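You operate a simulated robot arm through the tools that you are given. There is no shell and no other tool. Be economical: measure what you need, move in short steps, check, and stop when the job is done.

The job below is to be done with a simulated robot arm. You get a single attempt, and the scene is never put back.

## Task
Show the orange injector's spray: lamp on, orange air lever on, black number dial at 2, two sprays.
Fine: leave the lamp on, the lever on and the dial at 2. Leave ZERO and TEST alone.

It is judged by the outcome, as a careful person would: the job done as asked, and still so three seconds after it is handed in. It fails if anything else is knocked over, pushed out of place, dropped, spilled or broken.

## Robot
A 7-joint arm with a two-finger parallel gripper, fixed in place. Base frame: the origin is at the foot of the arm, x ahead of it, y to its left, z up; the work surface is at about z = 912. Units: mm, rad, N and s.
Its first joint turns from -2.897 to 2.897 rad. Payload 4.4 kg.
The TCP is the grasp point between the finger pads, 23 mm short of the fingertips. In the tool frame z runs along the fingers and y along their closing line. Largest opening 94 mm; finger width 38, thickness 10; the body of the gripper, 54 by 96 mm, starts 39 mm behind the TCP.
Orientation is told as [roll, pitch, yaw] about the base's x, y, z axes, in that order, counted from this pose: with the fingers straight down and closing along the base's y, the tool's x points along the base's -x, its y along +y and its z along -z.

## Interface
- The arm moves only by the tool step_arm. Its argument "steps" is a list of rows, each an object (a shift or turn left out is 0, a gripper value left out holds the last) with "grip": the finger opening in cm, from 0 to 9.4; "offset": the shift along the tool's x, y, z in cm, a list of three; "rotation": the turn, a rotation vector about the tool's x, y, z in rad, a list of three. In form: [{"grip": grip, "offset": [dx, dy, dz], "rotation": [wx, wy, wz]}, ...]. A call has 1 to 20 rows; each row shifts and turns the commanded pose from where the row before left it, along the tool's axes as they then stand. Rows are played at 5 a second. More than 50 mm and 0.15 rad between two rows, or a gripper value outside its range, and nothing of the call is played. A pose out of reach is approached as far as the arm can. The call stops where the force on the tool passes 40 N (or 10 N more than at its start, if that is more) or the arm is blocked; 0.2 s more then pass. The fingers move at their own pace (about 72 mm/s each) and stop on an object; they squeeze with about 20 N. The grip force told is the motor's: it shows also when the fingers shut on nothing. Time passes only in rows, and 0.2 s behind the last, so rows that do not move let the fingers close. It gives the time, the measured TCP pose, the force on the tool (base axes), the opening and the grip force at its end, in the units of the frame above (readings bear some noise), and new pictures: "show" is both (left out), scene, wrist or none.
- Cameras (640 x 400 px; columns grow to the right, rows downward): "scene" is fixed at [218, 499.4, 1787.7]; the picture's right is [-0.37, -0.93, 0.00], its down [-0.53, 0.21, -0.82] and it looks along [0.77, -0.30, -0.57] (base axes); focal length 312 px, centre (320, 200). "wrist" rides on the gripper at [-39, 0, -44] in the tool frame; the picture's right is [0.00, -1.00, 0.00], its down [0.97, 0.00, -0.24] and it looks along [0.24, 0.00, 0.97] (tool axes); focal length 218 px, centre (320, 200). There is no depth. A picture from a camera that has moved, and an enlarged one, comes with that camera's place and axes in the base frame and with its lens.
- zoom(camera, box): a new picture of the part [left, top, right, bottom] of that camera's present view, enlarged. It takes no simulated time.
- hand_in(): hands the job in; it is judged then, once.

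Work in short steps. Places have to be worked out from the pictures, the camera data and where the tool is seen: move nearer, look again, correct. Check each grasp and each placing, and mend what went wrong. You have 120 turns and 170 pictures in all, those below and enlarged ones among them. Open the gripper and draw the arm clear of the work before you hand the job in, unless the task says otherwise; then end with one line.

The tools are called after ">>>" by a JSON object that holds its "op" and its "data". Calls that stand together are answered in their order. step_arm: Moves the arm, as the interface text tells. Its arguments: {"type":"object","properties":{"steps":{"type":"array","items":{"type":"object","properties":{"grip":{"type":"number"},"offset":{"type":"array","items":{"type":"number"}},"rotation":{"type":"array","items":{"type":"number"}}}}},"show":{"type":"string","enum":["both","scene","wrist","none"]}},"required":["steps"]} The other tools are called the same way: zoom (camera, box) takes an enlarged picture of a part of a camera's view; hand_in () hands the job in.

At the start:

```text
clock: 0.0
ee_pos: [734.4, 186.1, 1439.2]
tool_rot: [0.0, -0.001, -0.002]
ft_force: [-0.1, 0.2, -0.1]
opening: 94.1
gripper_force: 0.0
```

scene: 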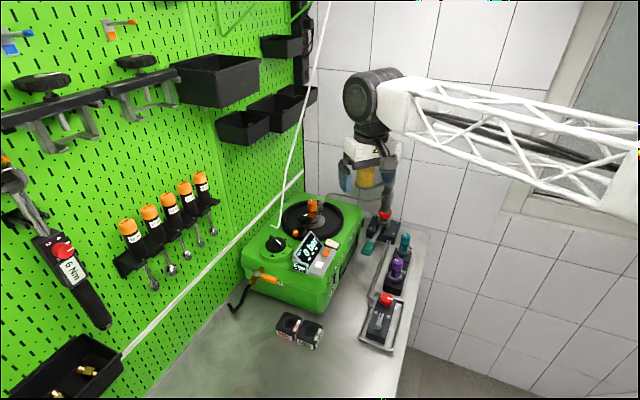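
wrist: 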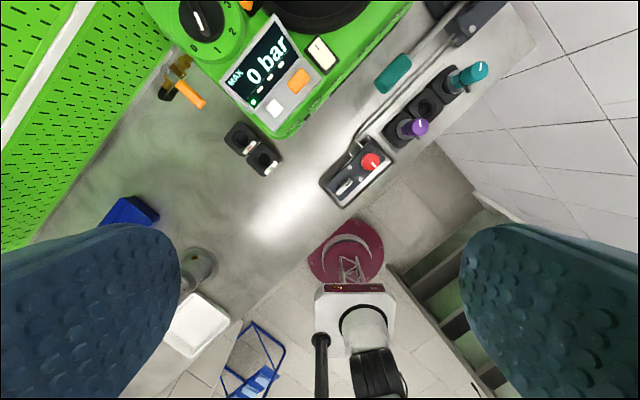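

The pictures show a green test box with dial, display, lever, and separate switch/knob units. I zoom in for detail.

>>> {"op": "zoom", "data": {"camera": "scene", "box": [220, 180, 380, 320]}}

>>> {"op": "zoom", "data": {"camera": "scene", "box": [260, 200, 440, 360]}}

>>> {"op": "zoom", "data": {"camera": "wrist", "box": [140, 0, 500, 220]}}

```text
2.86 times, centred on (300, 250) of scene
camera zoom: at [218.0, 499.4, 1787.7], right [-0.37, -0.93, 0.0], down [-0.53, 0.21, -0.82], along [0.77, -0.3, -0.57], focal length 893 px, centre (377, 57)
```

zoom: 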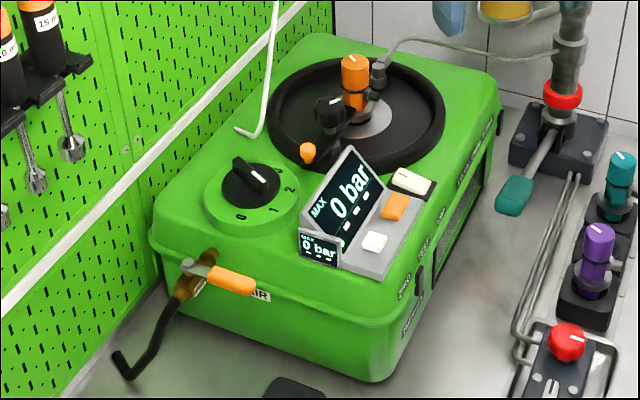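

```text
2.50 times, centred on (350, 280) of scene
camera zoom: at [218.0, 499.4, 1787.7], right [-0.37, -0.93, 0.0], down [-0.53, 0.21, -0.82], along [0.77, -0.3, -0.57], focal length 781 px, centre (245, 0)
```

zoom: 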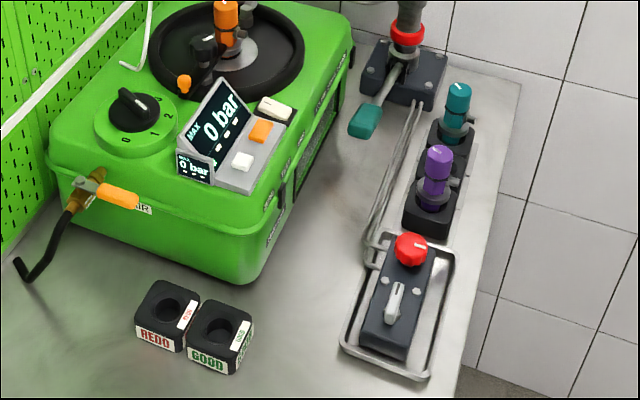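

```text
1.78 times, centred on (320, 110) of wrist
camera zoom: at [774.6, 186.9, 1483.4], right [0.0, -1.0, 0.0], down [-0.97, 0.0, 0.24], along [-0.24, 0.0, -0.97], focal length 388 px, centre (320, 360)
```

zoom: 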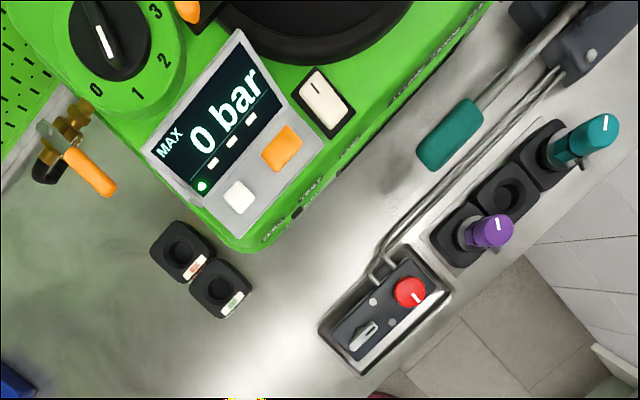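

Dial triangulates to about (959, 361, 1108). I tilt the tool forward to view the box and the station behind it.

>>> {"op": "step_arm", "data": {"steps": [{"rotation": [0, -0.14, 0]}, {"rotation": [0, -0.14, 0]}, {"rotation": [0, -0.14, 0]}, {"rotation": [0, -0.14, 0]}, {"rotation": [0, -0.1, 0]}]}}

```text
clock: 1.2
ee_pos: [734.4, 187.3, 1439.7]
tool_rot: [0.0, -0.662, 0.0]
ft_force: [0.3, 0.0, -0.8]
opening: 94.1
gripper_force: 0.1
camera wrist: at [739.1, 187.6, 1498.4], right [0.0, -1.0, 0.0], down [-0.91, 0.0, -0.41], along [0.41, 0.0, -0.91], focal length 218 px, centre (320, 200)
```

scene: 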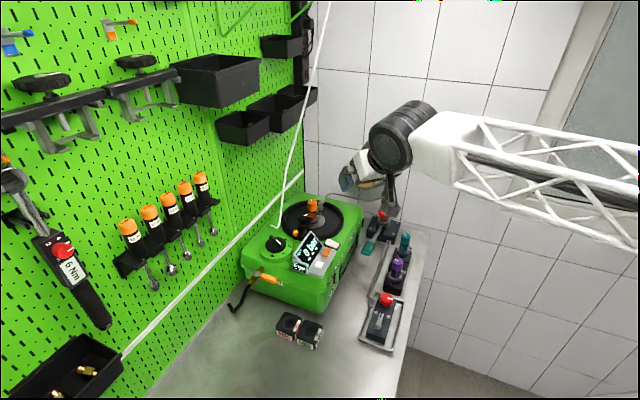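
wrist: 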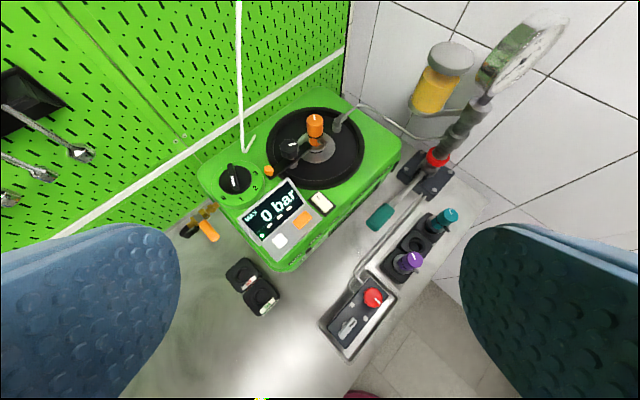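

>>> {"op": "zoom", "data": {"camera": "wrist", "box": [180, 80, 420, 290]}}

>>> {"op": "zoom", "data": {"camera": "wrist", "box": [310, 150, 490, 370]}}

```text
1.90 times, centred on (300, 185) of wrist
camera zoom: at [739.1, 187.6, 1498.4], right [0.0, -1.0, 0.0], down [-0.91, 0.0, -0.41], along [0.41, 0.0, -0.91], focal length 416 px, centre (358, 229)
```

zoom: 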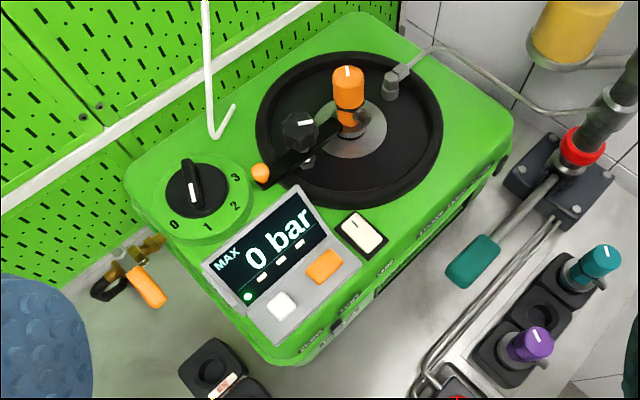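

```text
1.82 times, centred on (400, 260) of wrist
camera zoom: at [739.1, 187.6, 1498.4], right [0.0, -1.0, 0.0], down [-0.91, 0.0, -0.41], along [0.41, 0.0, -0.91], focal length 397 px, centre (174, 91)
```

zoom: 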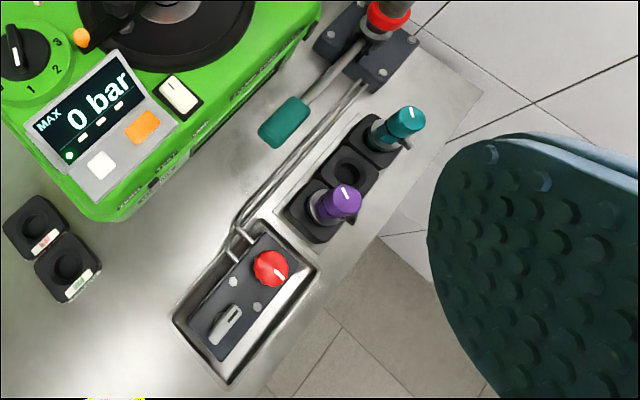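

I move lower and left for readable labels.

>>> {"op": "step_arm", "data": {"steps": [{"offset": [2.45, 3, 3.16]}, {"offset": [2.45, 3, 3.16]}, {"offset": [2.45, 3, 3.16]}, {"offset": [1.2, 1, 1.5]}], "show": "wrist"}}

```text
clock: 2.2
ee_pos: [732.7, 288.2, 1299.9]
tool_rot: [-0.001, -0.661, 0.0]
ft_force: [0.3, -0.1, 0.2]
opening: 93.9
gripper_force: 0.0
camera wrist: at [737.9, 287.1, 1358.4], right [0.0, -1.0, 0.0], down [-0.91, 0.0, -0.41], along [0.41, 0.0, -0.91], focal length 218 px, centre (320, 200)
```

wrist: 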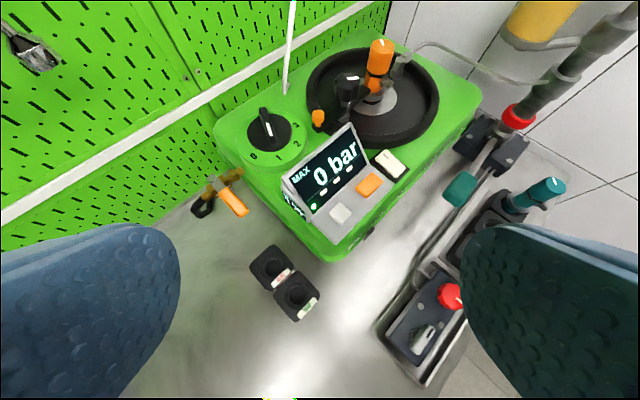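

>>> {"op": "zoom", "data": {"camera": "wrist", "box": [200, 70, 360, 270]}}

>>> {"op": "zoom", "data": {"camera": "wrist", "box": [290, 20, 490, 250]}}

```text
2.00 times, centred on (280, 170) of wrist
camera zoom: at [737.9, 287.1, 1358.4], right [0.0, -1.0, 0.0], down [-0.91, 0.0, -0.41], along [0.41, 0.0, -0.91], focal length 436 px, centre (400, 260)
```

zoom: 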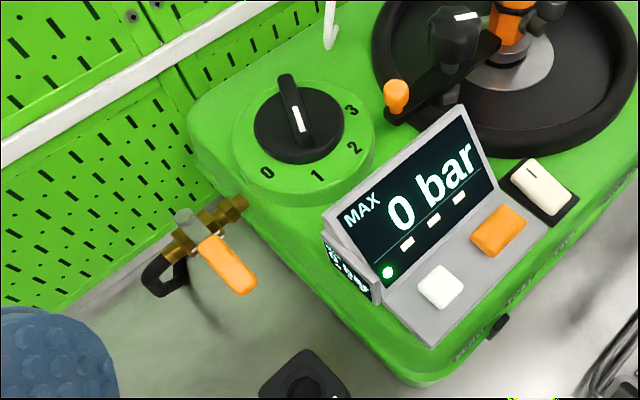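

```text
1.74 times, centred on (390, 135) of wrist
camera zoom: at [737.9, 287.1, 1358.4], right [0.0, -1.0, 0.0], down [-0.91, 0.0, -0.41], along [0.41, 0.0, -0.91], focal length 380 px, centre (198, 313)
```

zoom: 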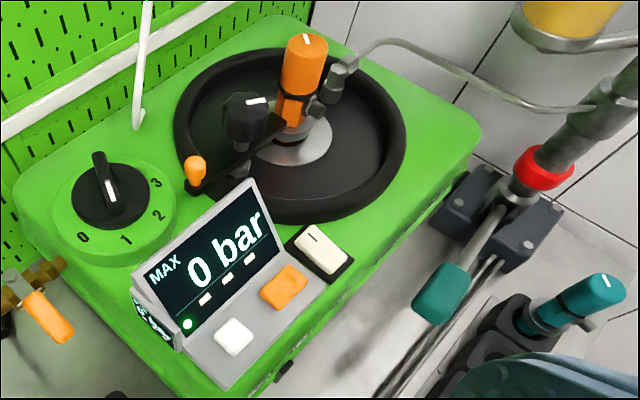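

Next I inspect the pump (teal handle at ~(907,52,1033)) and the red-knob tray unit, moving to the right.

>>> {"op": "step_arm", "data": {"steps": [{"offset": [0, -4.5, 0]}, {"offset": [0, -4.5, 0]}, {"offset": [0, -4.5, 0]}, {"offset": [0, -4.5, 0]}, {"offset": [0, -4.5, 0]}], "show": "wrist"}}

>>> {"op": "zoom", "data": {"camera": "wrist", "box": [230, 0, 430, 180]}}

>>> {"op": "zoom", "data": {"camera": "wrist", "box": [200, 130, 400, 330]}}

```text
clock: 3.4
ee_pos: [734.5, 59.2, 1302.0]
tool_rot: [0.0, -0.66, 0.001]
ft_force: [-0.2, -0.8, 0.9]
opening: 93.9
gripper_force: 0.0
camera wrist: at [740.8, 60.0, 1360.2], right [0.0, -1.0, 0.0], down [-0.91, 0.0, -0.41], along [0.41, 0.0, -0.91], focal length 218 px, centre (320, 200)
```

wrist: 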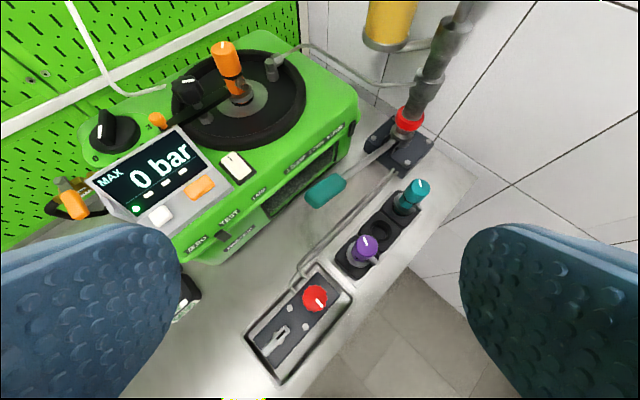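

```text
2.22 times, centred on (330, 90) of wrist
camera zoom: at [740.8, 60.0, 1360.2], right [0.0, -1.0, 0.0], down [-0.91, 0.0, -0.41], along [0.41, 0.0, -0.91], focal length 485 px, centre (298, 444)
```

zoom: 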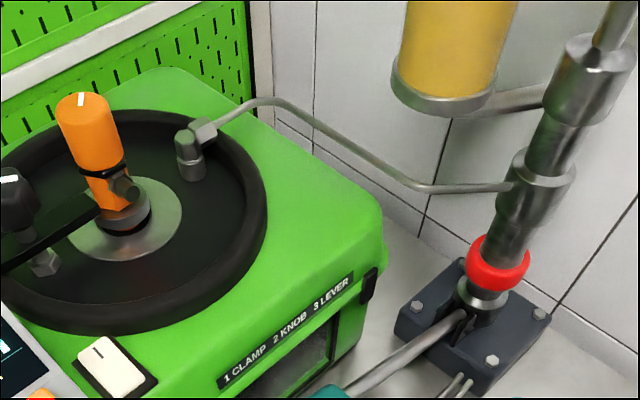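

```text
2.00 times, centred on (300, 230) of wrist
camera zoom: at [740.8, 60.0, 1360.2], right [0.0, -1.0, 0.0], down [-0.91, 0.0, -0.41], along [0.41, 0.0, -0.91], focal length 436 px, centre (360, 140)
```

zoom: 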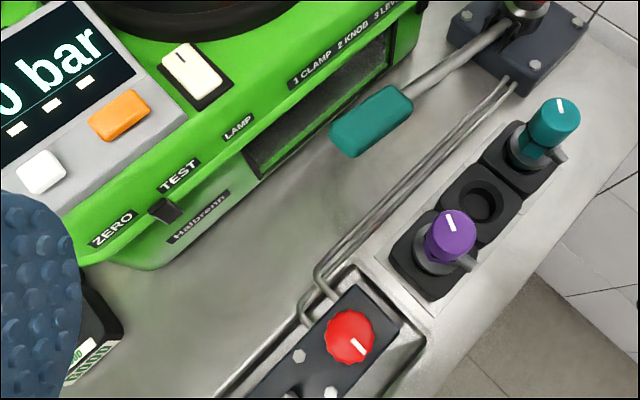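

Labels read "1 CLAMP 2 KNOB 3 LEVER", LAMP rocker, ZERO, TEST. I move to look closely at the bowl, injector and clamp.

>>> {"op": "step_arm", "data": {"steps": [{"offset": [-1.75, 4.2, 0.4]}, {"offset": [-1.75, 4.2, 0.4]}, {"offset": [-1.75, 4.2, 0.4]}, {"offset": [-1.75, 4.2, 0.4]}], "show": "wrist"}}

>>> {"op": "zoom", "data": {"camera": "wrist", "box": [250, 20, 450, 170]}}

>>> {"op": "zoom", "data": {"camera": "wrist", "box": [160, 80, 320, 220]}}

>>> {"op": "zoom", "data": {"camera": "scene", "box": [345, 280, 415, 355]}}

```text
clock: 4.4
ee_pos: [799.4, 231.0, 1332.9]
tool_rot: [0.0, -0.66, -0.001]
ft_force: [0.0, -0.1, 0.4]
opening: 93.8
gripper_force: 0.0
camera wrist: at [805.0, 231.1, 1390.3], right [0.0, -1.0, 0.0], down [-0.91, 0.0, -0.41], along [0.41, 0.0, -0.91], focal length 218 px, centre (320, 200)
```

wrist: 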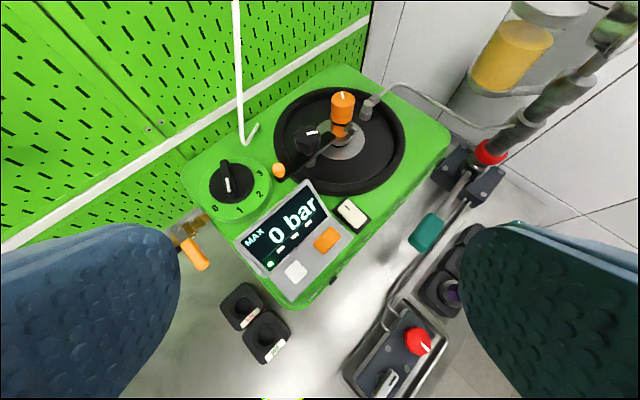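

```text
2.67 times, centred on (350, 95) of wrist
camera zoom: at [805.0, 231.1, 1390.3], right [0.0, -1.0, 0.0], down [-0.91, 0.0, -0.41], along [0.41, 0.0, -0.91], focal length 582 px, centre (240, 480)
```

zoom: 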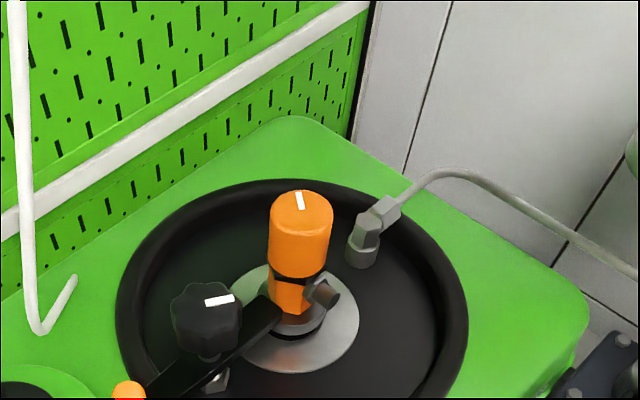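

```text
2.86 times, centred on (240, 150) of wrist
camera zoom: at [805.0, 231.1, 1390.3], right [0.0, -1.0, 0.0], down [-0.91, 0.0, -0.41], along [0.41, 0.0, -0.91], focal length 624 px, centre (549, 343)
```

zoom: 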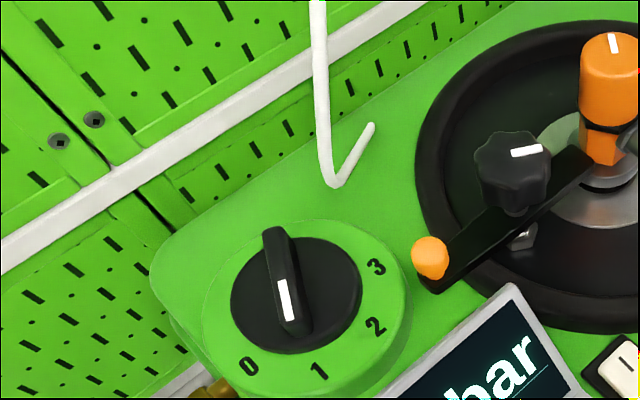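

```text
5.33 times, centred on (380, 318) of scene
camera zoom: at [218.0, 499.4, 1787.7], right [-0.37, -0.93, 0.0], down [-0.53, 0.21, -0.82], along [0.77, -0.3, -0.57], focal length 1666 px, centre (0, -427)
```

zoom: 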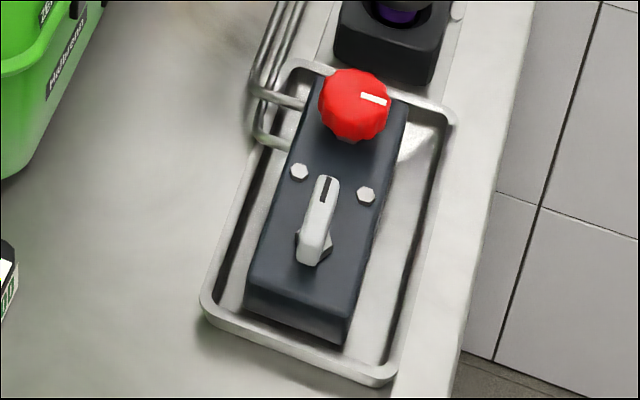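

Clamp looks in place on the orange injector; the rocker is at about (919,183,1086). I move in for a closer look at rocker and display.

>>> {"op": "step_arm", "data": {"steps": [{"grip": 0, "offset": [1.25, -1.4, 3.25]}, {"offset": [1.25, -1.4, 3.25]}, {"offset": [1.25, -1.4, 3.25]}, {}]}}

>>> {"op": "zoom", "data": {"camera": "wrist", "box": [240, 120, 440, 320]}}

>>> {"op": "zoom", "data": {"camera": "wrist", "box": [200, 0, 420, 140]}}

```text
clock: 5.4
ee_pos: [830.5, 188.3, 1229.3]
tool_rot: [0.001, -0.66, -0.001]
ft_force: [0.9, -0.1, -0.5]
opening: 0.5
gripper_force: 20.2
camera wrist: at [835.5, 187.9, 1288.5], right [0.0, -1.0, 0.0], down [-0.91, 0.0, -0.41], along [0.41, 0.0, -0.91], focal length 218 px, centre (320, 200)
```

scene: 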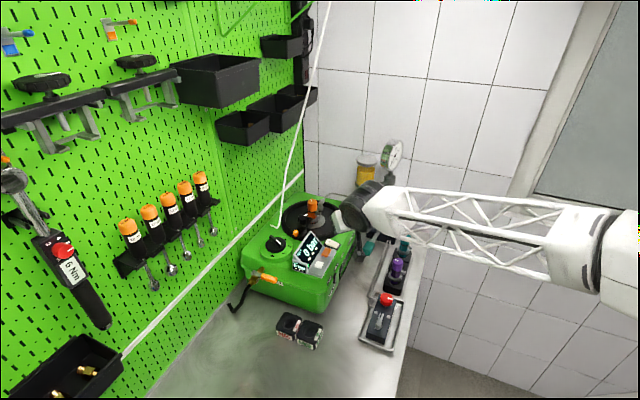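
wrist: 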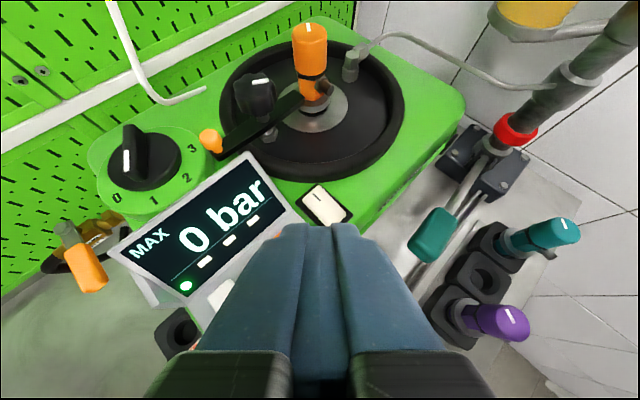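

```text
2.00 times, centred on (340, 220) of wrist
camera zoom: at [835.5, 187.9, 1288.5], right [0.0, -1.0, 0.0], down [-0.91, 0.0, -0.41], along [0.41, 0.0, -0.91], focal length 436 px, centre (280, 160)
```

zoom: 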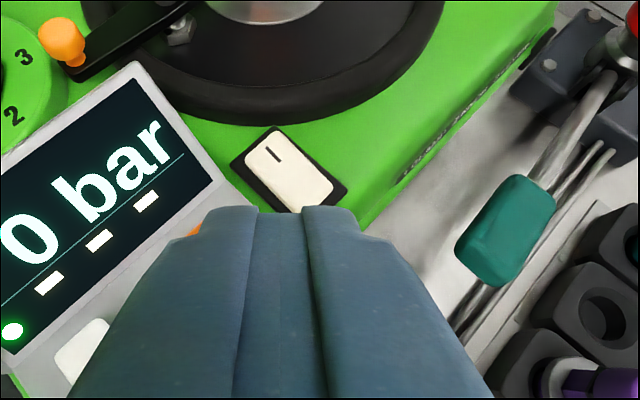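

```text
2.86 times, centred on (310, 70) of wrist
camera zoom: at [835.5, 187.9, 1288.5], right [0.0, -1.0, 0.0], down [-0.91, 0.0, -0.41], along [0.41, 0.0, -0.91], focal length 624 px, centre (349, 571)
```

zoom: 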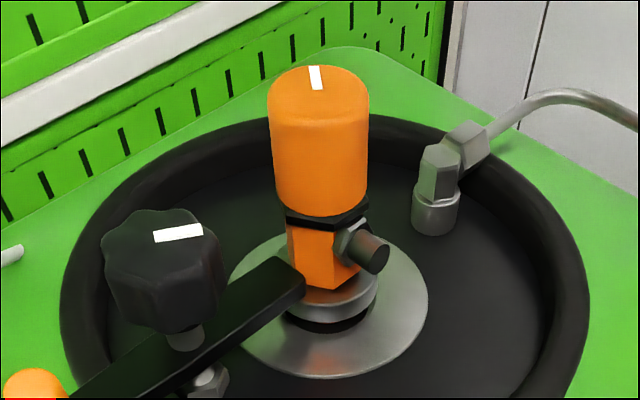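

Rocker's "I" end is at about (932,193,1088); its opposite end (908,176). I approach above the I end with closed fingertips, their lower edge leading.

>>> {"op": "step_arm", "data": {"steps": [{"offset": [-0.56, 0.1, 3.4]}, {"offset": [-0.56, 0.1, 3.4]}, {"offset": [-0.56, 0.1, 3.4]}, {"offset": [-0.58, 0, 3.45]}]}}

>>> {"op": "zoom", "data": {"camera": "wrist", "box": [240, 120, 440, 320]}}

>>> {"op": "zoom", "data": {"camera": "scene", "box": [280, 200, 380, 280]}}

```text
clock: 6.4
ee_pos: [931.1, 192.6, 1137.2]
tool_rot: [-0.001, -0.661, 0.0]
ft_force: [0.4, 0.1, 0.3]
opening: 0.1
gripper_force: 19.9
camera wrist: at [935.4, 191.6, 1195.8], right [0.0, -1.0, 0.0], down [-0.91, 0.0, -0.41], along [0.41, 0.0, -0.91], focal length 218 px, centre (320, 200)
```

scene: 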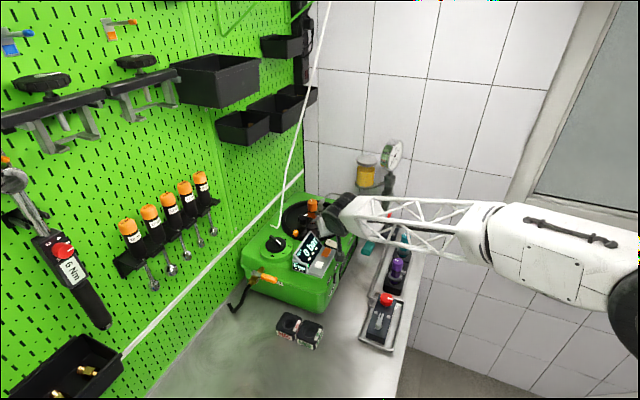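
wrist: 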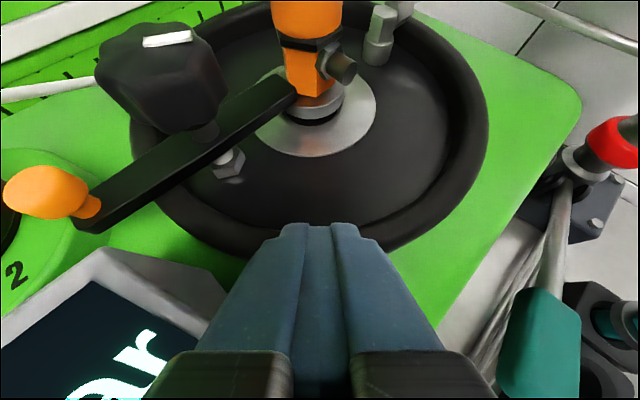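

```text
2.00 times, centred on (340, 220) of wrist
camera zoom: at [935.4, 191.6, 1195.8], right [0.0, -1.0, 0.0], down [-0.91, 0.0, -0.41], along [0.41, 0.0, -0.91], focal length 436 px, centre (280, 160)
```

zoom: 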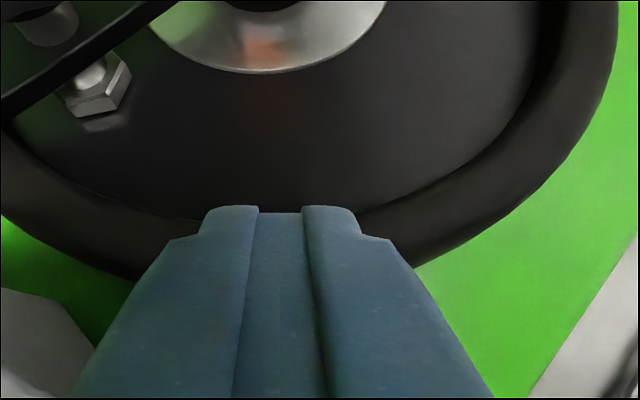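

```text
5.00 times, centred on (330, 240) of scene
camera zoom: at [218.0, 499.4, 1787.7], right [-0.37, -0.93, 0.0], down [-0.53, 0.21, -0.82], along [0.77, -0.3, -0.57], focal length 1562 px, centre (270, 0)
```

zoom: 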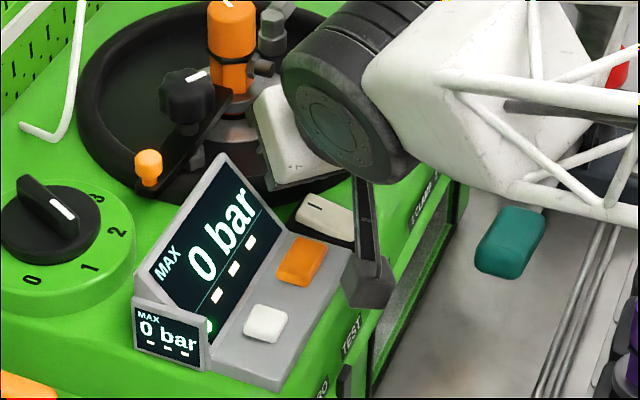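

The view of the gripper in the scene is partly hidden; I zoom to check what hangs near the panel.

>>> {"op": "zoom", "data": {"camera": "scene", "box": [300, 180, 400, 270]}}

```text
4.44 times, centred on (350, 225) of scene
camera zoom: at [218.0, 499.4, 1787.7], right [-0.37, -0.93, 0.0], down [-0.53, 0.21, -0.82], along [0.77, -0.3, -0.57], focal length 1389 px, centre (187, 89)
```

zoom: 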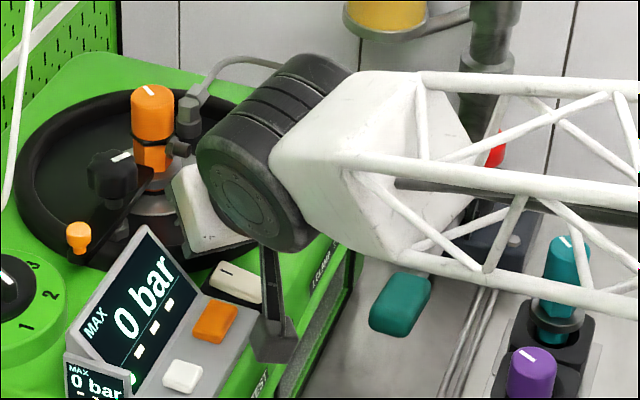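

An unexpected rod hangs beneath the wrist near the panel; I back off and look at it before pressing.

>>> {"op": "step_arm", "data": {"steps": [{"offset": [0, 0, -4.5]}, {"offset": [0, 0, -4.5]}, {"offset": [0, 0, -4.5]}, {"offset": [0, 0, -4.5]}], "show": "none"}}

>>> {"op": "zoom", "data": {"camera": "scene", "box": [310, 150, 430, 250]}}

```text
clock: 7.4
ee_pos: [819.8, 190.1, 1277.8]
tool_rot: [-0.003, -0.658, 0.001]
ft_force: [0.4, -0.2, -0.6]
opening: 0.0
gripper_force: 20.0
```

```text
4.00 times, centred on (370, 200) of scene
camera zoom: at [218.0, 499.4, 1787.7], right [-0.37, -0.93, 0.0], down [-0.53, 0.21, -0.82], along [0.77, -0.3, -0.57], focal length 1250 px, centre (120, 200)
```

zoom: 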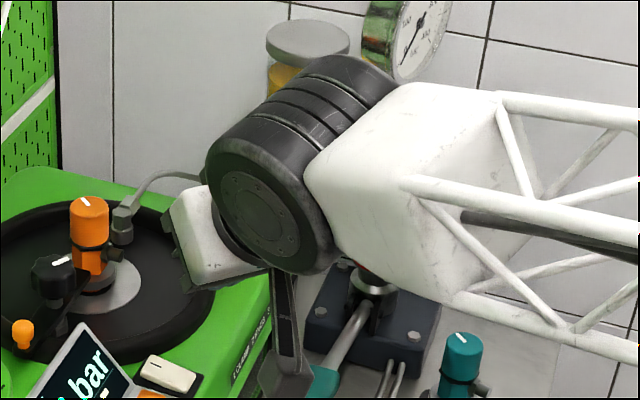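

The rod is fixed on the gripper's +x side. I rotate back to vertical, where it stays well above the box, and recheck its position.

>>> {"op": "step_arm", "data": {"steps": [{"rotation": [0, 0.14, 0]}, {"rotation": [0, 0.14, 0]}, {"rotation": [0, 0.14, 0]}, {"rotation": [0, 0.14, 0]}, {"rotation": [0, 0.1, 0]}]}}

>>> {"op": "zoom", "data": {"camera": "scene", "box": [290, 130, 430, 260]}}

```text
clock: 8.6
ee_pos: [820.7, 190.9, 1279.5]
tool_rot: [-0.001, 0.0, 0.0]
ft_force: [0.9, -0.4, -0.1]
opening: 0.2
gripper_force: 20.0
camera wrist: at [860.7, 191.2, 1323.7], right [0.0, -1.0, 0.0], down [-0.97, 0.0, 0.24], along [-0.24, 0.0, -0.97], focal length 218 px, centre (320, 200)
```

scene: 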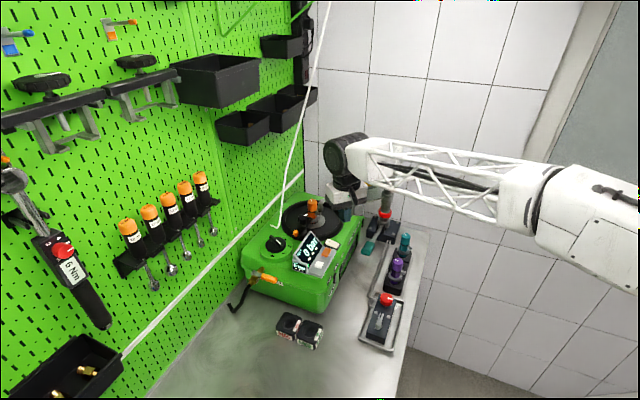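
wrist: 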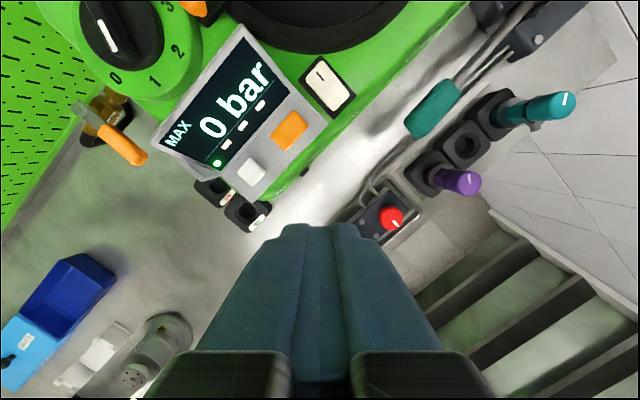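

```text
3.08 times, centred on (360, 195) of scene
camera zoom: at [218.0, 499.4, 1787.7], right [-0.37, -0.93, 0.0], down [-0.53, 0.21, -0.82], along [0.77, -0.3, -0.57], focal length 961 px, centre (197, 215)
```

zoom: 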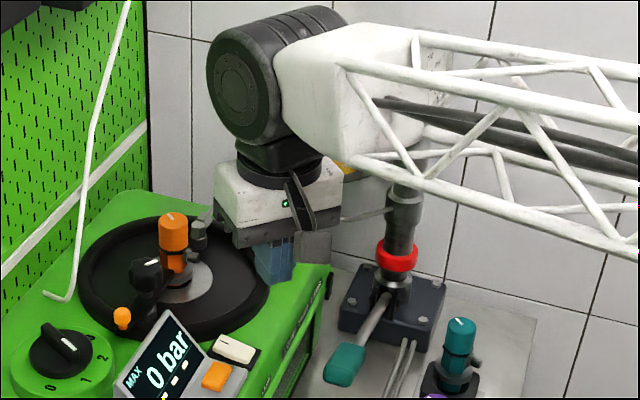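

The rod is just a bracket ~120 mm to the +x side and ~90 mm above the TCP; harmless. I return to the tilted pose above the rocker's I end and press down.

>>> {"op": "step_arm", "data": {"steps": [{"rotation": [0, -0.14, 0]}, {"rotation": [0, -0.14, 0]}, {"rotation": [0, -0.14, 0]}, {"rotation": [0, -0.14, 0]}, {"rotation": [0, -0.1, 0]}, {"offset": [0, 0, 4.5]}, {"offset": [0, 0, 4.5]}, {"offset": [0, 0, 4.5]}, {"offset": [0, 0, 4.5]}, {"offset": [0.49, 0, 0.63]}, {"offset": [0.31, 0, 0.4]}, {"offset": [0.31, 0, 0.4]}, {"offset": [0.31, 0, 0.4]}]}}

>>> {"op": "zoom", "data": {"camera": "scene", "box": [280, 200, 380, 280]}}

```text
clock: 11.4
ee_pos: [930.0, 191.6, 1118.0]
tool_rot: [0.003, -0.665, -0.001]
ft_force: [-14.5, -3.5, 33.6]
opening: 0.2
gripper_force: 20.1
camera wrist: at [935.5, 190.6, 1176.9], right [0.0, -1.0, 0.0], down [-0.91, 0.0, -0.41], along [0.41, 0.0, -0.91], focal length 218 px, centre (320, 200)
```

scene: 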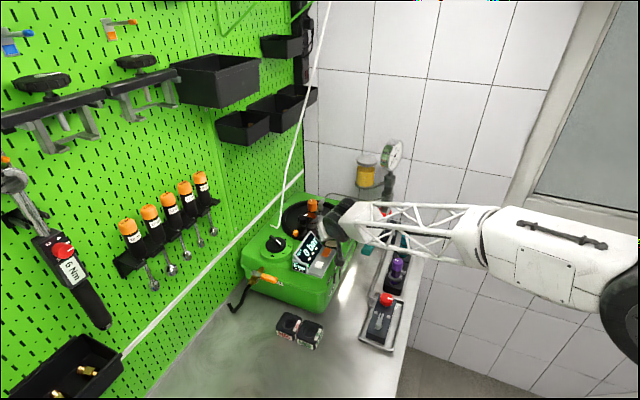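
wrist: 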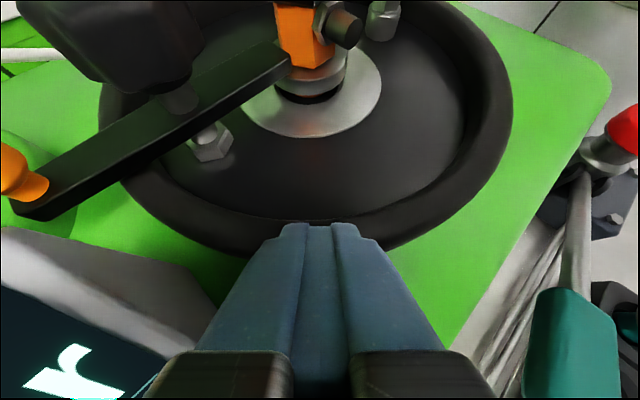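

```text
5.00 times, centred on (330, 240) of scene
camera zoom: at [218.0, 499.4, 1787.7], right [-0.37, -0.93, 0.0], down [-0.53, 0.21, -0.82], along [0.77, -0.3, -0.57], focal length 1562 px, centre (270, 0)
```

zoom: 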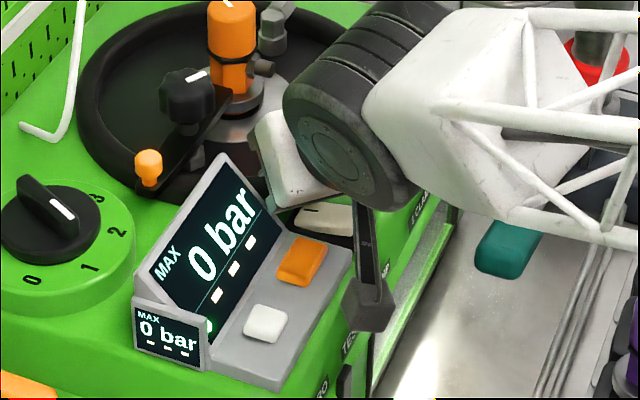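

Contact with ~33 N and a light pool now shows beside the window: the lamp is on. I retract and verify.

>>> {"op": "step_arm", "data": {"steps": [{"offset": [-0.6, 0, -0.8]}, {"offset": [-1.2, 0, -1.6]}, {"offset": [0, 0, -4.5]}, {"offset": [0, 0, -4.5]}, {"offset": [0, 0, -4.5]}], "show": "wrist"}}

>>> {"op": "zoom", "data": {"camera": "scene", "box": [230, 200, 400, 330]}}

>>> {"op": "zoom", "data": {"camera": "wrist", "box": [50, 80, 350, 260]}}

```text
clock: 12.6
ee_pos: [849.6, 190.7, 1251.6]
tool_rot: [-0.001, -0.658, 0.002]
ft_force: [0.0, 0.5, -1.8]
opening: 0.0
gripper_force: 19.6
camera wrist: at [854.4, 191.1, 1309.8], right [0.0, -1.0, 0.0], down [-0.92, 0.0, -0.4], along [0.4, 0.0, -0.92], focal length 218 px, centre (320, 200)
```

wrist: 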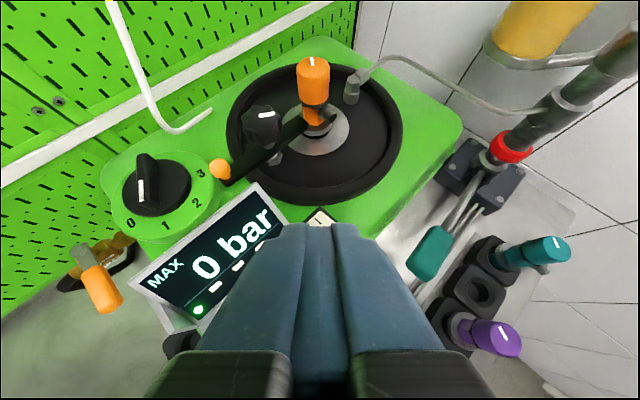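

```text
3.08 times, centred on (315, 265) of scene
camera zoom: at [218.0, 499.4, 1787.7], right [-0.37, -0.93, 0.0], down [-0.53, 0.21, -0.82], along [0.77, -0.3, -0.57], focal length 961 px, centre (335, 0)
```

zoom: 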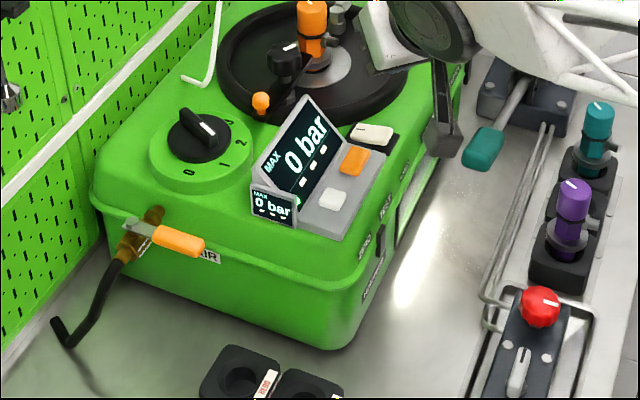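

```text
2.13 times, centred on (200, 170) of wrist
camera zoom: at [854.4, 191.1, 1309.8], right [0.0, -1.0, 0.0], down [-0.92, 0.0, -0.4], along [0.4, 0.0, -0.92], focal length 466 px, centre (576, 264)
```

zoom: 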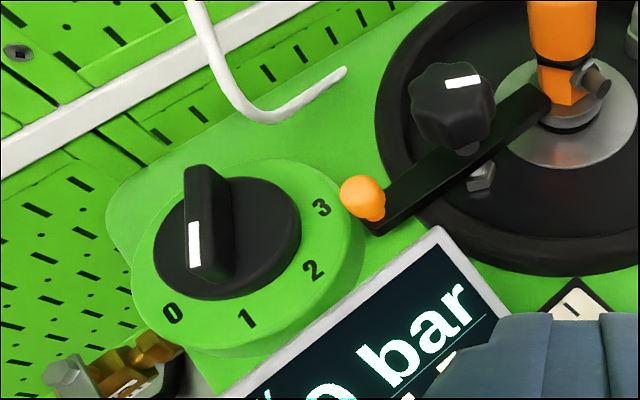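

Lamp is on (light through the window, pool on the table). Dial mark points roughly at 0-1. Next the air valve: handle at about (863,412,1071); I move above it with the tool vertical for a look.

>>> {"op": "step_arm", "data": {"steps": [{"grip": 5, "offset": [0, 4.2, 0], "rotation": [0, 0.14, 0]}, {"offset": [0, 4.2, 0], "rotation": [0, 0.14, 0]}, {"offset": [0, 4.2, 0], "rotation": [0, 0.14, 0]}, {"offset": [0, 4.2, 0], "rotation": [0, 0.14, 0]}, {"offset": [0, 4.2, 0], "rotation": [0, 0.1, 0]}, {}]}}

>>> {"op": "zoom", "data": {"camera": "wrist", "box": [220, 60, 420, 260]}}

>>> {"op": "zoom", "data": {"camera": "scene", "box": [220, 220, 320, 320]}}

```text
clock: 14.0
ee_pos: [846.1, 400.7, 1251.6]
tool_rot: [-0.001, 0.001, 0.0]
ft_force: [0.1, -0.8, 0.2]
opening: 50.2
gripper_force: 0.0
camera wrist: at [886.2, 401.3, 1294.4], right [0.0, -1.0, 0.0], down [-0.97, 0.0, 0.24], along [-0.24, 0.0, -0.97], focal length 218 px, centre (320, 200)
```

scene: 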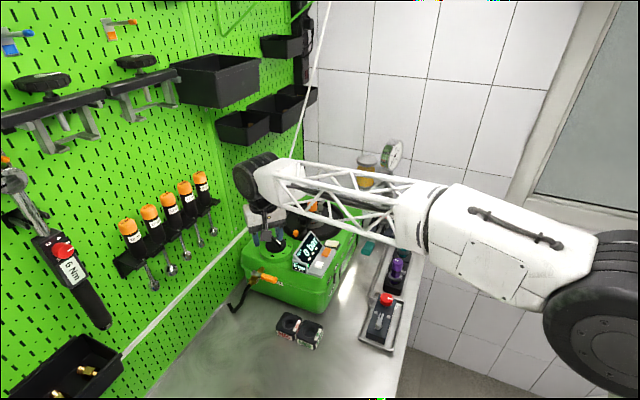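
wrist: 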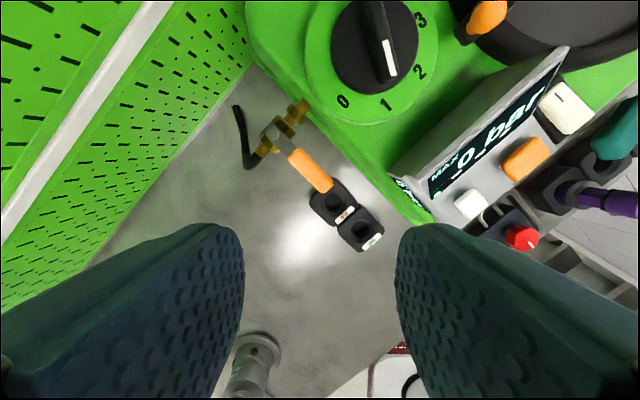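

```text
2.00 times, centred on (320, 160) of wrist
camera zoom: at [886.2, 401.3, 1294.4], right [0.0, -1.0, 0.0], down [-0.97, 0.0, 0.24], along [-0.24, 0.0, -0.97], focal length 436 px, centre (320, 280)
```

zoom: 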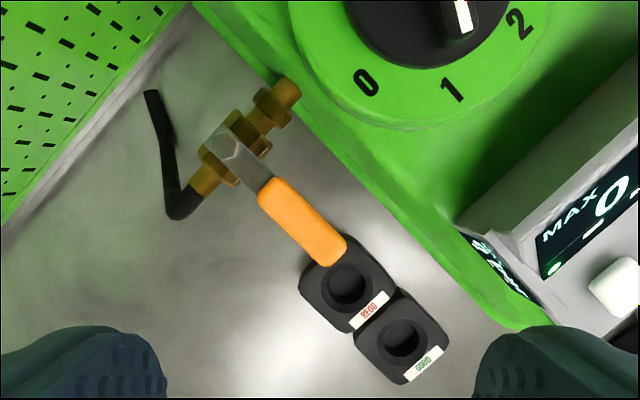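

```text
4.00 times, centred on (270, 270) of scene
camera zoom: at [218.0, 499.4, 1787.7], right [-0.37, -0.93, 0.0], down [-0.53, 0.21, -0.82], along [0.77, -0.3, -0.57], focal length 1250 px, centre (520, -80)
```

zoom: 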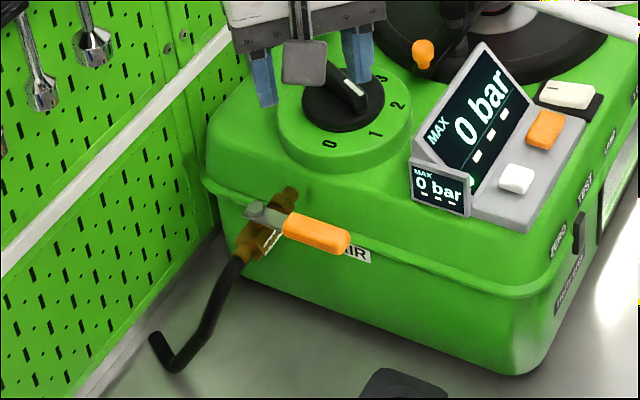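

Valve: pivot ≈ (896,442), handle end ≈ (845,391), perpendicular to the pipe (off). On means swinging it 90° clockwise (seen from above) outward along the pipe. I position above the handle, yawed 45°.

>>> {"op": "step_arm", "data": {"steps": [{"grip": 4.4, "offset": [-0.5, 0.3, 3]}, {"offset": [-0.5, 0.3, 3]}, {"offset": [-0.4, 0.3, 3]}, {"rotation": [0, 0, -0.131]}, {"rotation": [0, 0, -0.131]}, {"rotation": [0, 0, -0.131]}, {"rotation": [0, 0, -0.131]}, {"rotation": [0, 0, -0.131]}, {"rotation": [0, 0, -0.131]}]}}

>>> {"op": "zoom", "data": {"camera": "scene", "box": [220, 200, 340, 320]}}

```text
clock: 16.0
ee_pos: [861.6, 409.2, 1161.1]
tool_rot: [-0.001, 0.001, 0.789]
ft_force: [-0.6, -0.3, -0.2]
opening: 44.0
gripper_force: 0.0
camera wrist: at [890.7, 437.6, 1203.9], right [0.71, -0.71, 0.0], down [-0.68, -0.69, 0.24], along [-0.17, -0.17, -0.97], focal length 218 px, centre (320, 200)
```

scene: 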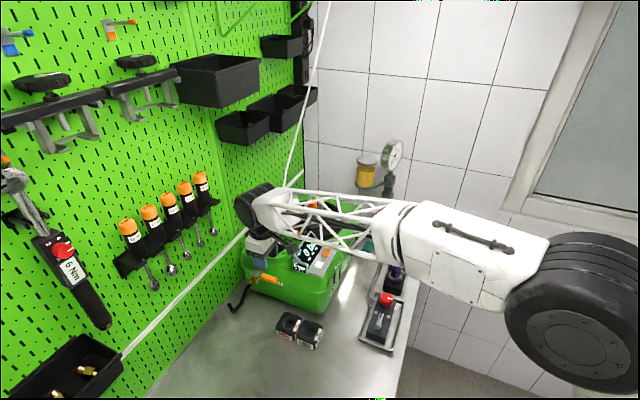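
wrist: 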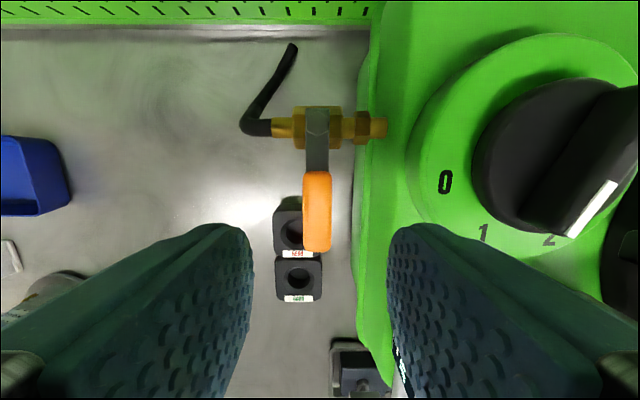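

```text
3.33 times, centred on (280, 260) of scene
camera zoom: at [218.0, 499.4, 1787.7], right [-0.37, -0.93, 0.0], down [-0.53, 0.21, -0.82], along [0.77, -0.3, -0.57], focal length 1041 px, centre (453, 0)
```

zoom: 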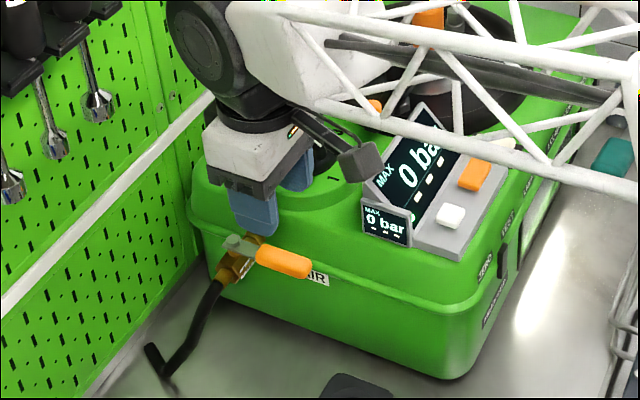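

Handle is centred between the fingers; the box side is ~26 mm away, so I narrow to 26 mm, shift 3 mm outward, and descend to z≈1077.

>>> {"op": "step_arm", "data": {"steps": [{"grip": 2.6, "offset": [0, 0.3, 0]}, {"offset": [0, 0, 2]}, {"offset": [0, 0, 2]}, {"offset": [0, 0, 2]}, {"offset": [0, 0, 1.4]}, {"offset": [0, 0, 1]}]}}

>>> {"op": "zoom", "data": {"camera": "scene", "box": [220, 220, 320, 320]}}

```text
clock: 17.4
ee_pos: [859.3, 410.8, 1076.0]
tool_rot: [0.0, 0.0, 0.789]
ft_force: [1.2, 0.0, 0.2]
opening: 25.9
gripper_force: 0.0
camera wrist: at [888.3, 438.7, 1119.5], right [0.71, -0.71, 0.0], down [-0.69, -0.69, 0.24], along [-0.17, -0.17, -0.97], focal length 218 px, centre (320, 200)
```

scene: 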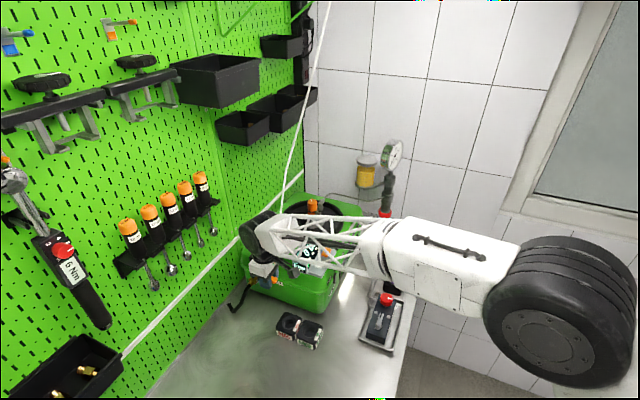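
wrist: 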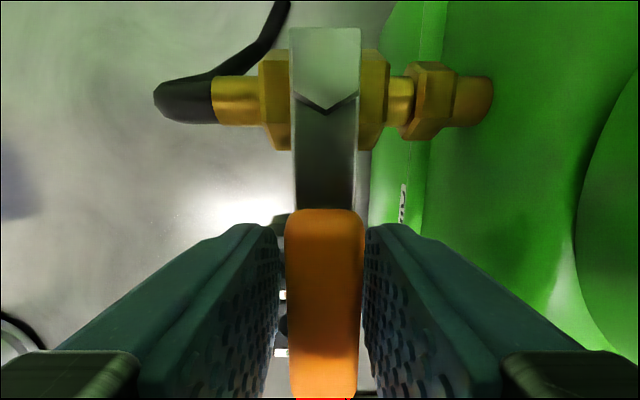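

```text
4.00 times, centred on (270, 270) of scene
camera zoom: at [218.0, 499.4, 1787.7], right [-0.37, -0.93, 0.0], down [-0.53, 0.21, -0.82], along [0.77, -0.3, -0.57], focal length 1250 px, centre (520, -80)
```

zoom: 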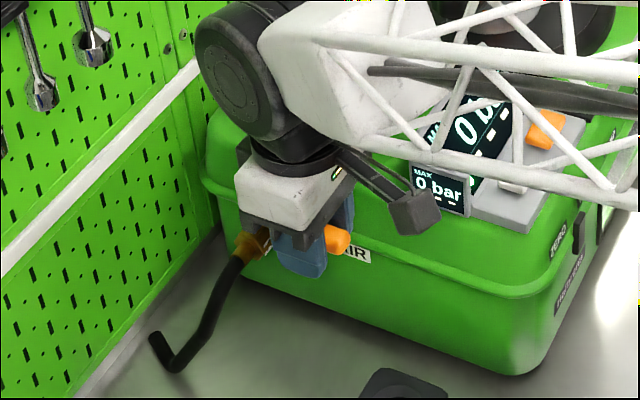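

Handle sits between the fingers; pivot is ~47 mm ahead of the TCP. I close to 20 mm and swing the handle clockwise about the pivot, first half.

>>> {"op": "step_arm", "data": {"steps": [{"grip": 2.0}, {"offset": [-0.04, 0.609, 0], "rotation": [0, 0, 0.13]}, {"offset": [-0.04, 0.609, 0], "rotation": [0, 0, 0.13]}, {"offset": [-0.04, 0.609, 0], "rotation": [0, 0, 0.13]}, {"offset": [-0.04, 0.609, 0], "rotation": [0, 0, 0.13]}, {"offset": [-0.04, 0.609, 0], "rotation": [0, 0, 0.13]}, {"offset": [-0.04, 0.609, 0], "rotation": [0, 0, 0.13]}]}}

```text
clock: 19.0
ee_pos: [845.7, 443.5, 1076.2]
tool_rot: [-0.001, 0.0, 0.005]
ft_force: [1.1, -0.9, 0.2]
opening: 20.0
gripper_force: 0.3
camera wrist: at [886.0, 444.5, 1119.7], right [0.0, -1.0, 0.0], down [-0.97, 0.0, 0.24], along [-0.24, 0.0, -0.97], focal length 218 px, centre (320, 200)
```

scene: 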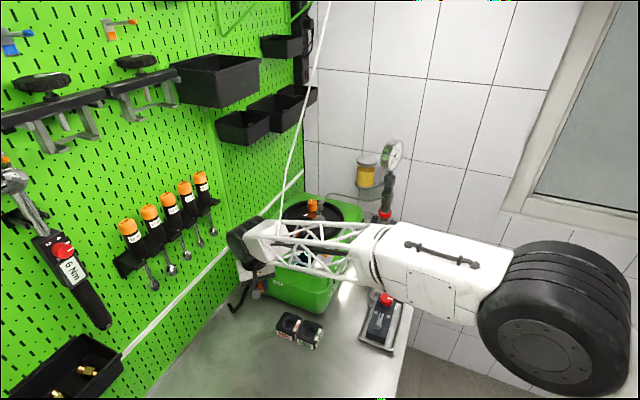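
wrist: 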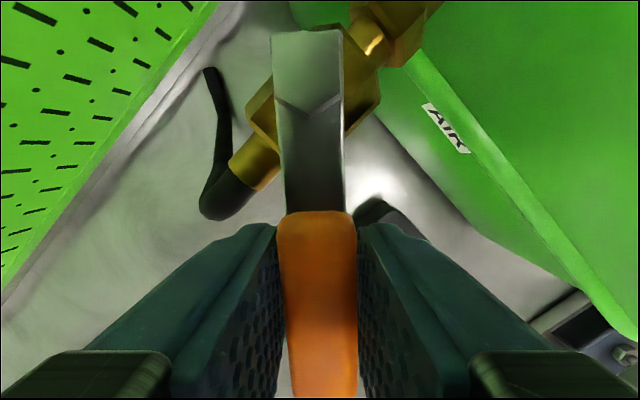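

The handle turns with the gripper, no resistance. I continue the second half, with a bit extra to reach the stop.

>>> {"op": "step_arm", "data": {"steps": [{"offset": [-0.04, 0.609, 0], "rotation": [0, 0, 0.13]}, {"offset": [-0.04, 0.609, 0], "rotation": [0, 0, 0.13]}, {"offset": [-0.04, 0.609, 0], "rotation": [0, 0, 0.13]}, {"offset": [-0.04, 0.609, 0], "rotation": [0, 0, 0.13]}, {"offset": [-0.04, 0.609, 0], "rotation": [0, 0, 0.13]}, {"offset": [-0.04, 0.609, 0], "rotation": [0, 0, 0.13]}]}}

```text
clock: 19.6
ee_pos: [844.8, 454.5, 1076.1]
tool_rot: [-0.005, 0.003, -0.252]
ft_force: [-8.5, -3.2, 7.1]
opening: 21.4
gripper_force: 40.2
stopped in row 3: the force on the tool passed its limit (the readings are from after the stop); the commanded pose is now the measured one
camera wrist: at [885.0, 445.2, 1119.2], right [-0.25, -0.97, 0.01], down [-0.94, 0.24, 0.24], along [-0.24, 0.06, -0.97], focal length 218 px, centre (320, 200)
```

scene: 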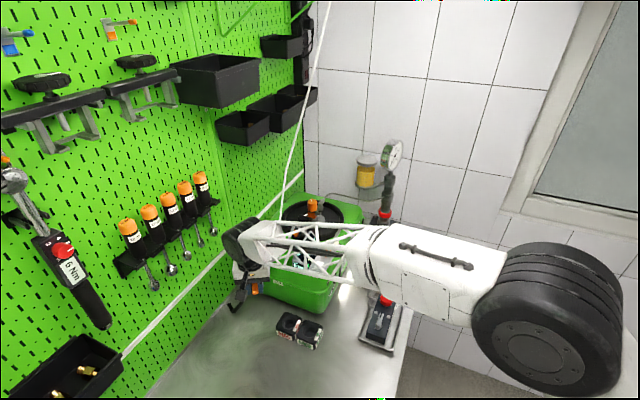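
wrist: 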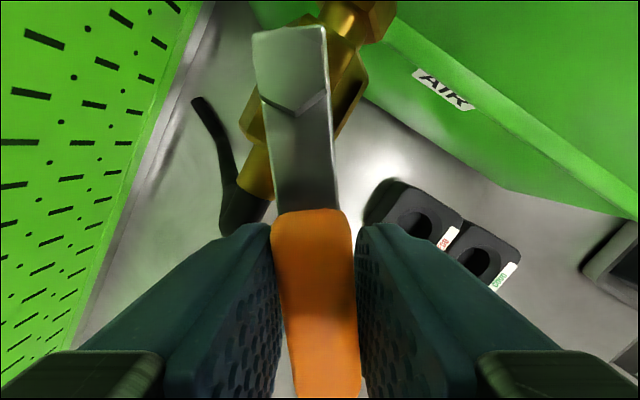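

Blocked at yaw −0.25: the lower fingertip is probably hitting the brass/hose below the handle. I open slightly, raise 12 mm and shift 10 mm toward the handle's end.

>>> {"op": "step_arm", "data": {"steps": [{"grip": 2.6}, {"offset": [0, 0, -0.6]}, {"offset": [0.5, 0, -0.6]}, {"offset": [0.5, 0, 0]}, {"grip": 2.1}], "show": "wrist"}}

>>> {"op": "zoom", "data": {"camera": "scene", "box": [220, 220, 320, 320]}}

```text
clock: 20.9
ee_pos: [837.8, 455.4, 1088.0]
tool_rot: [-0.005, 0.004, -0.254]
ft_force: [0.4, 0.5, 0.3]
opening: 21.5
gripper_force: 1.3
camera wrist: at [876.3, 446.9, 1131.3], right [-0.25, -0.97, 0.0], down [-0.94, 0.24, 0.24], along [-0.24, 0.06, -0.97], focal length 218 px, centre (320, 200)
```

wrist: 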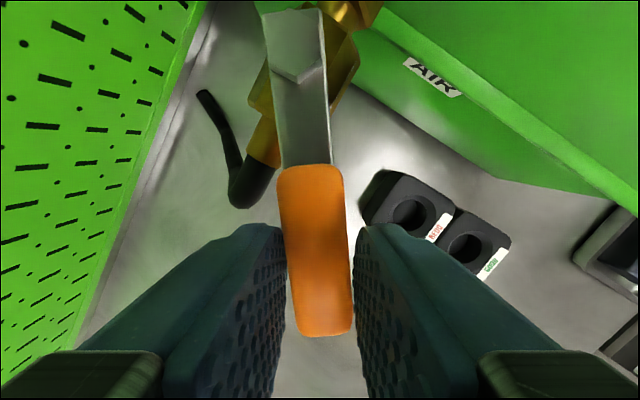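

```text
4.00 times, centred on (270, 270) of scene
camera zoom: at [218.0, 499.4, 1787.7], right [-0.37, -0.93, 0.0], down [-0.53, 0.21, -0.82], along [0.77, -0.3, -0.57], focal length 1250 px, centre (520, -80)
```

zoom: 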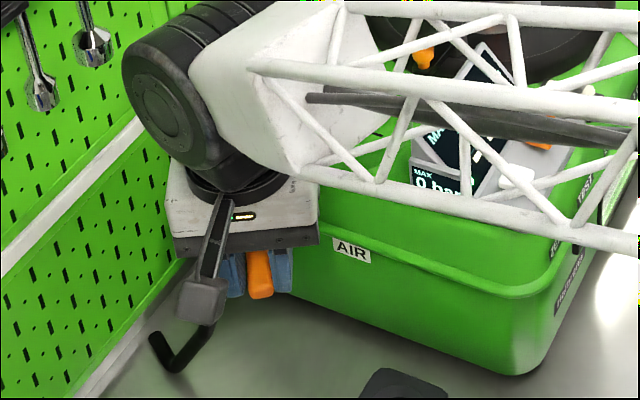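

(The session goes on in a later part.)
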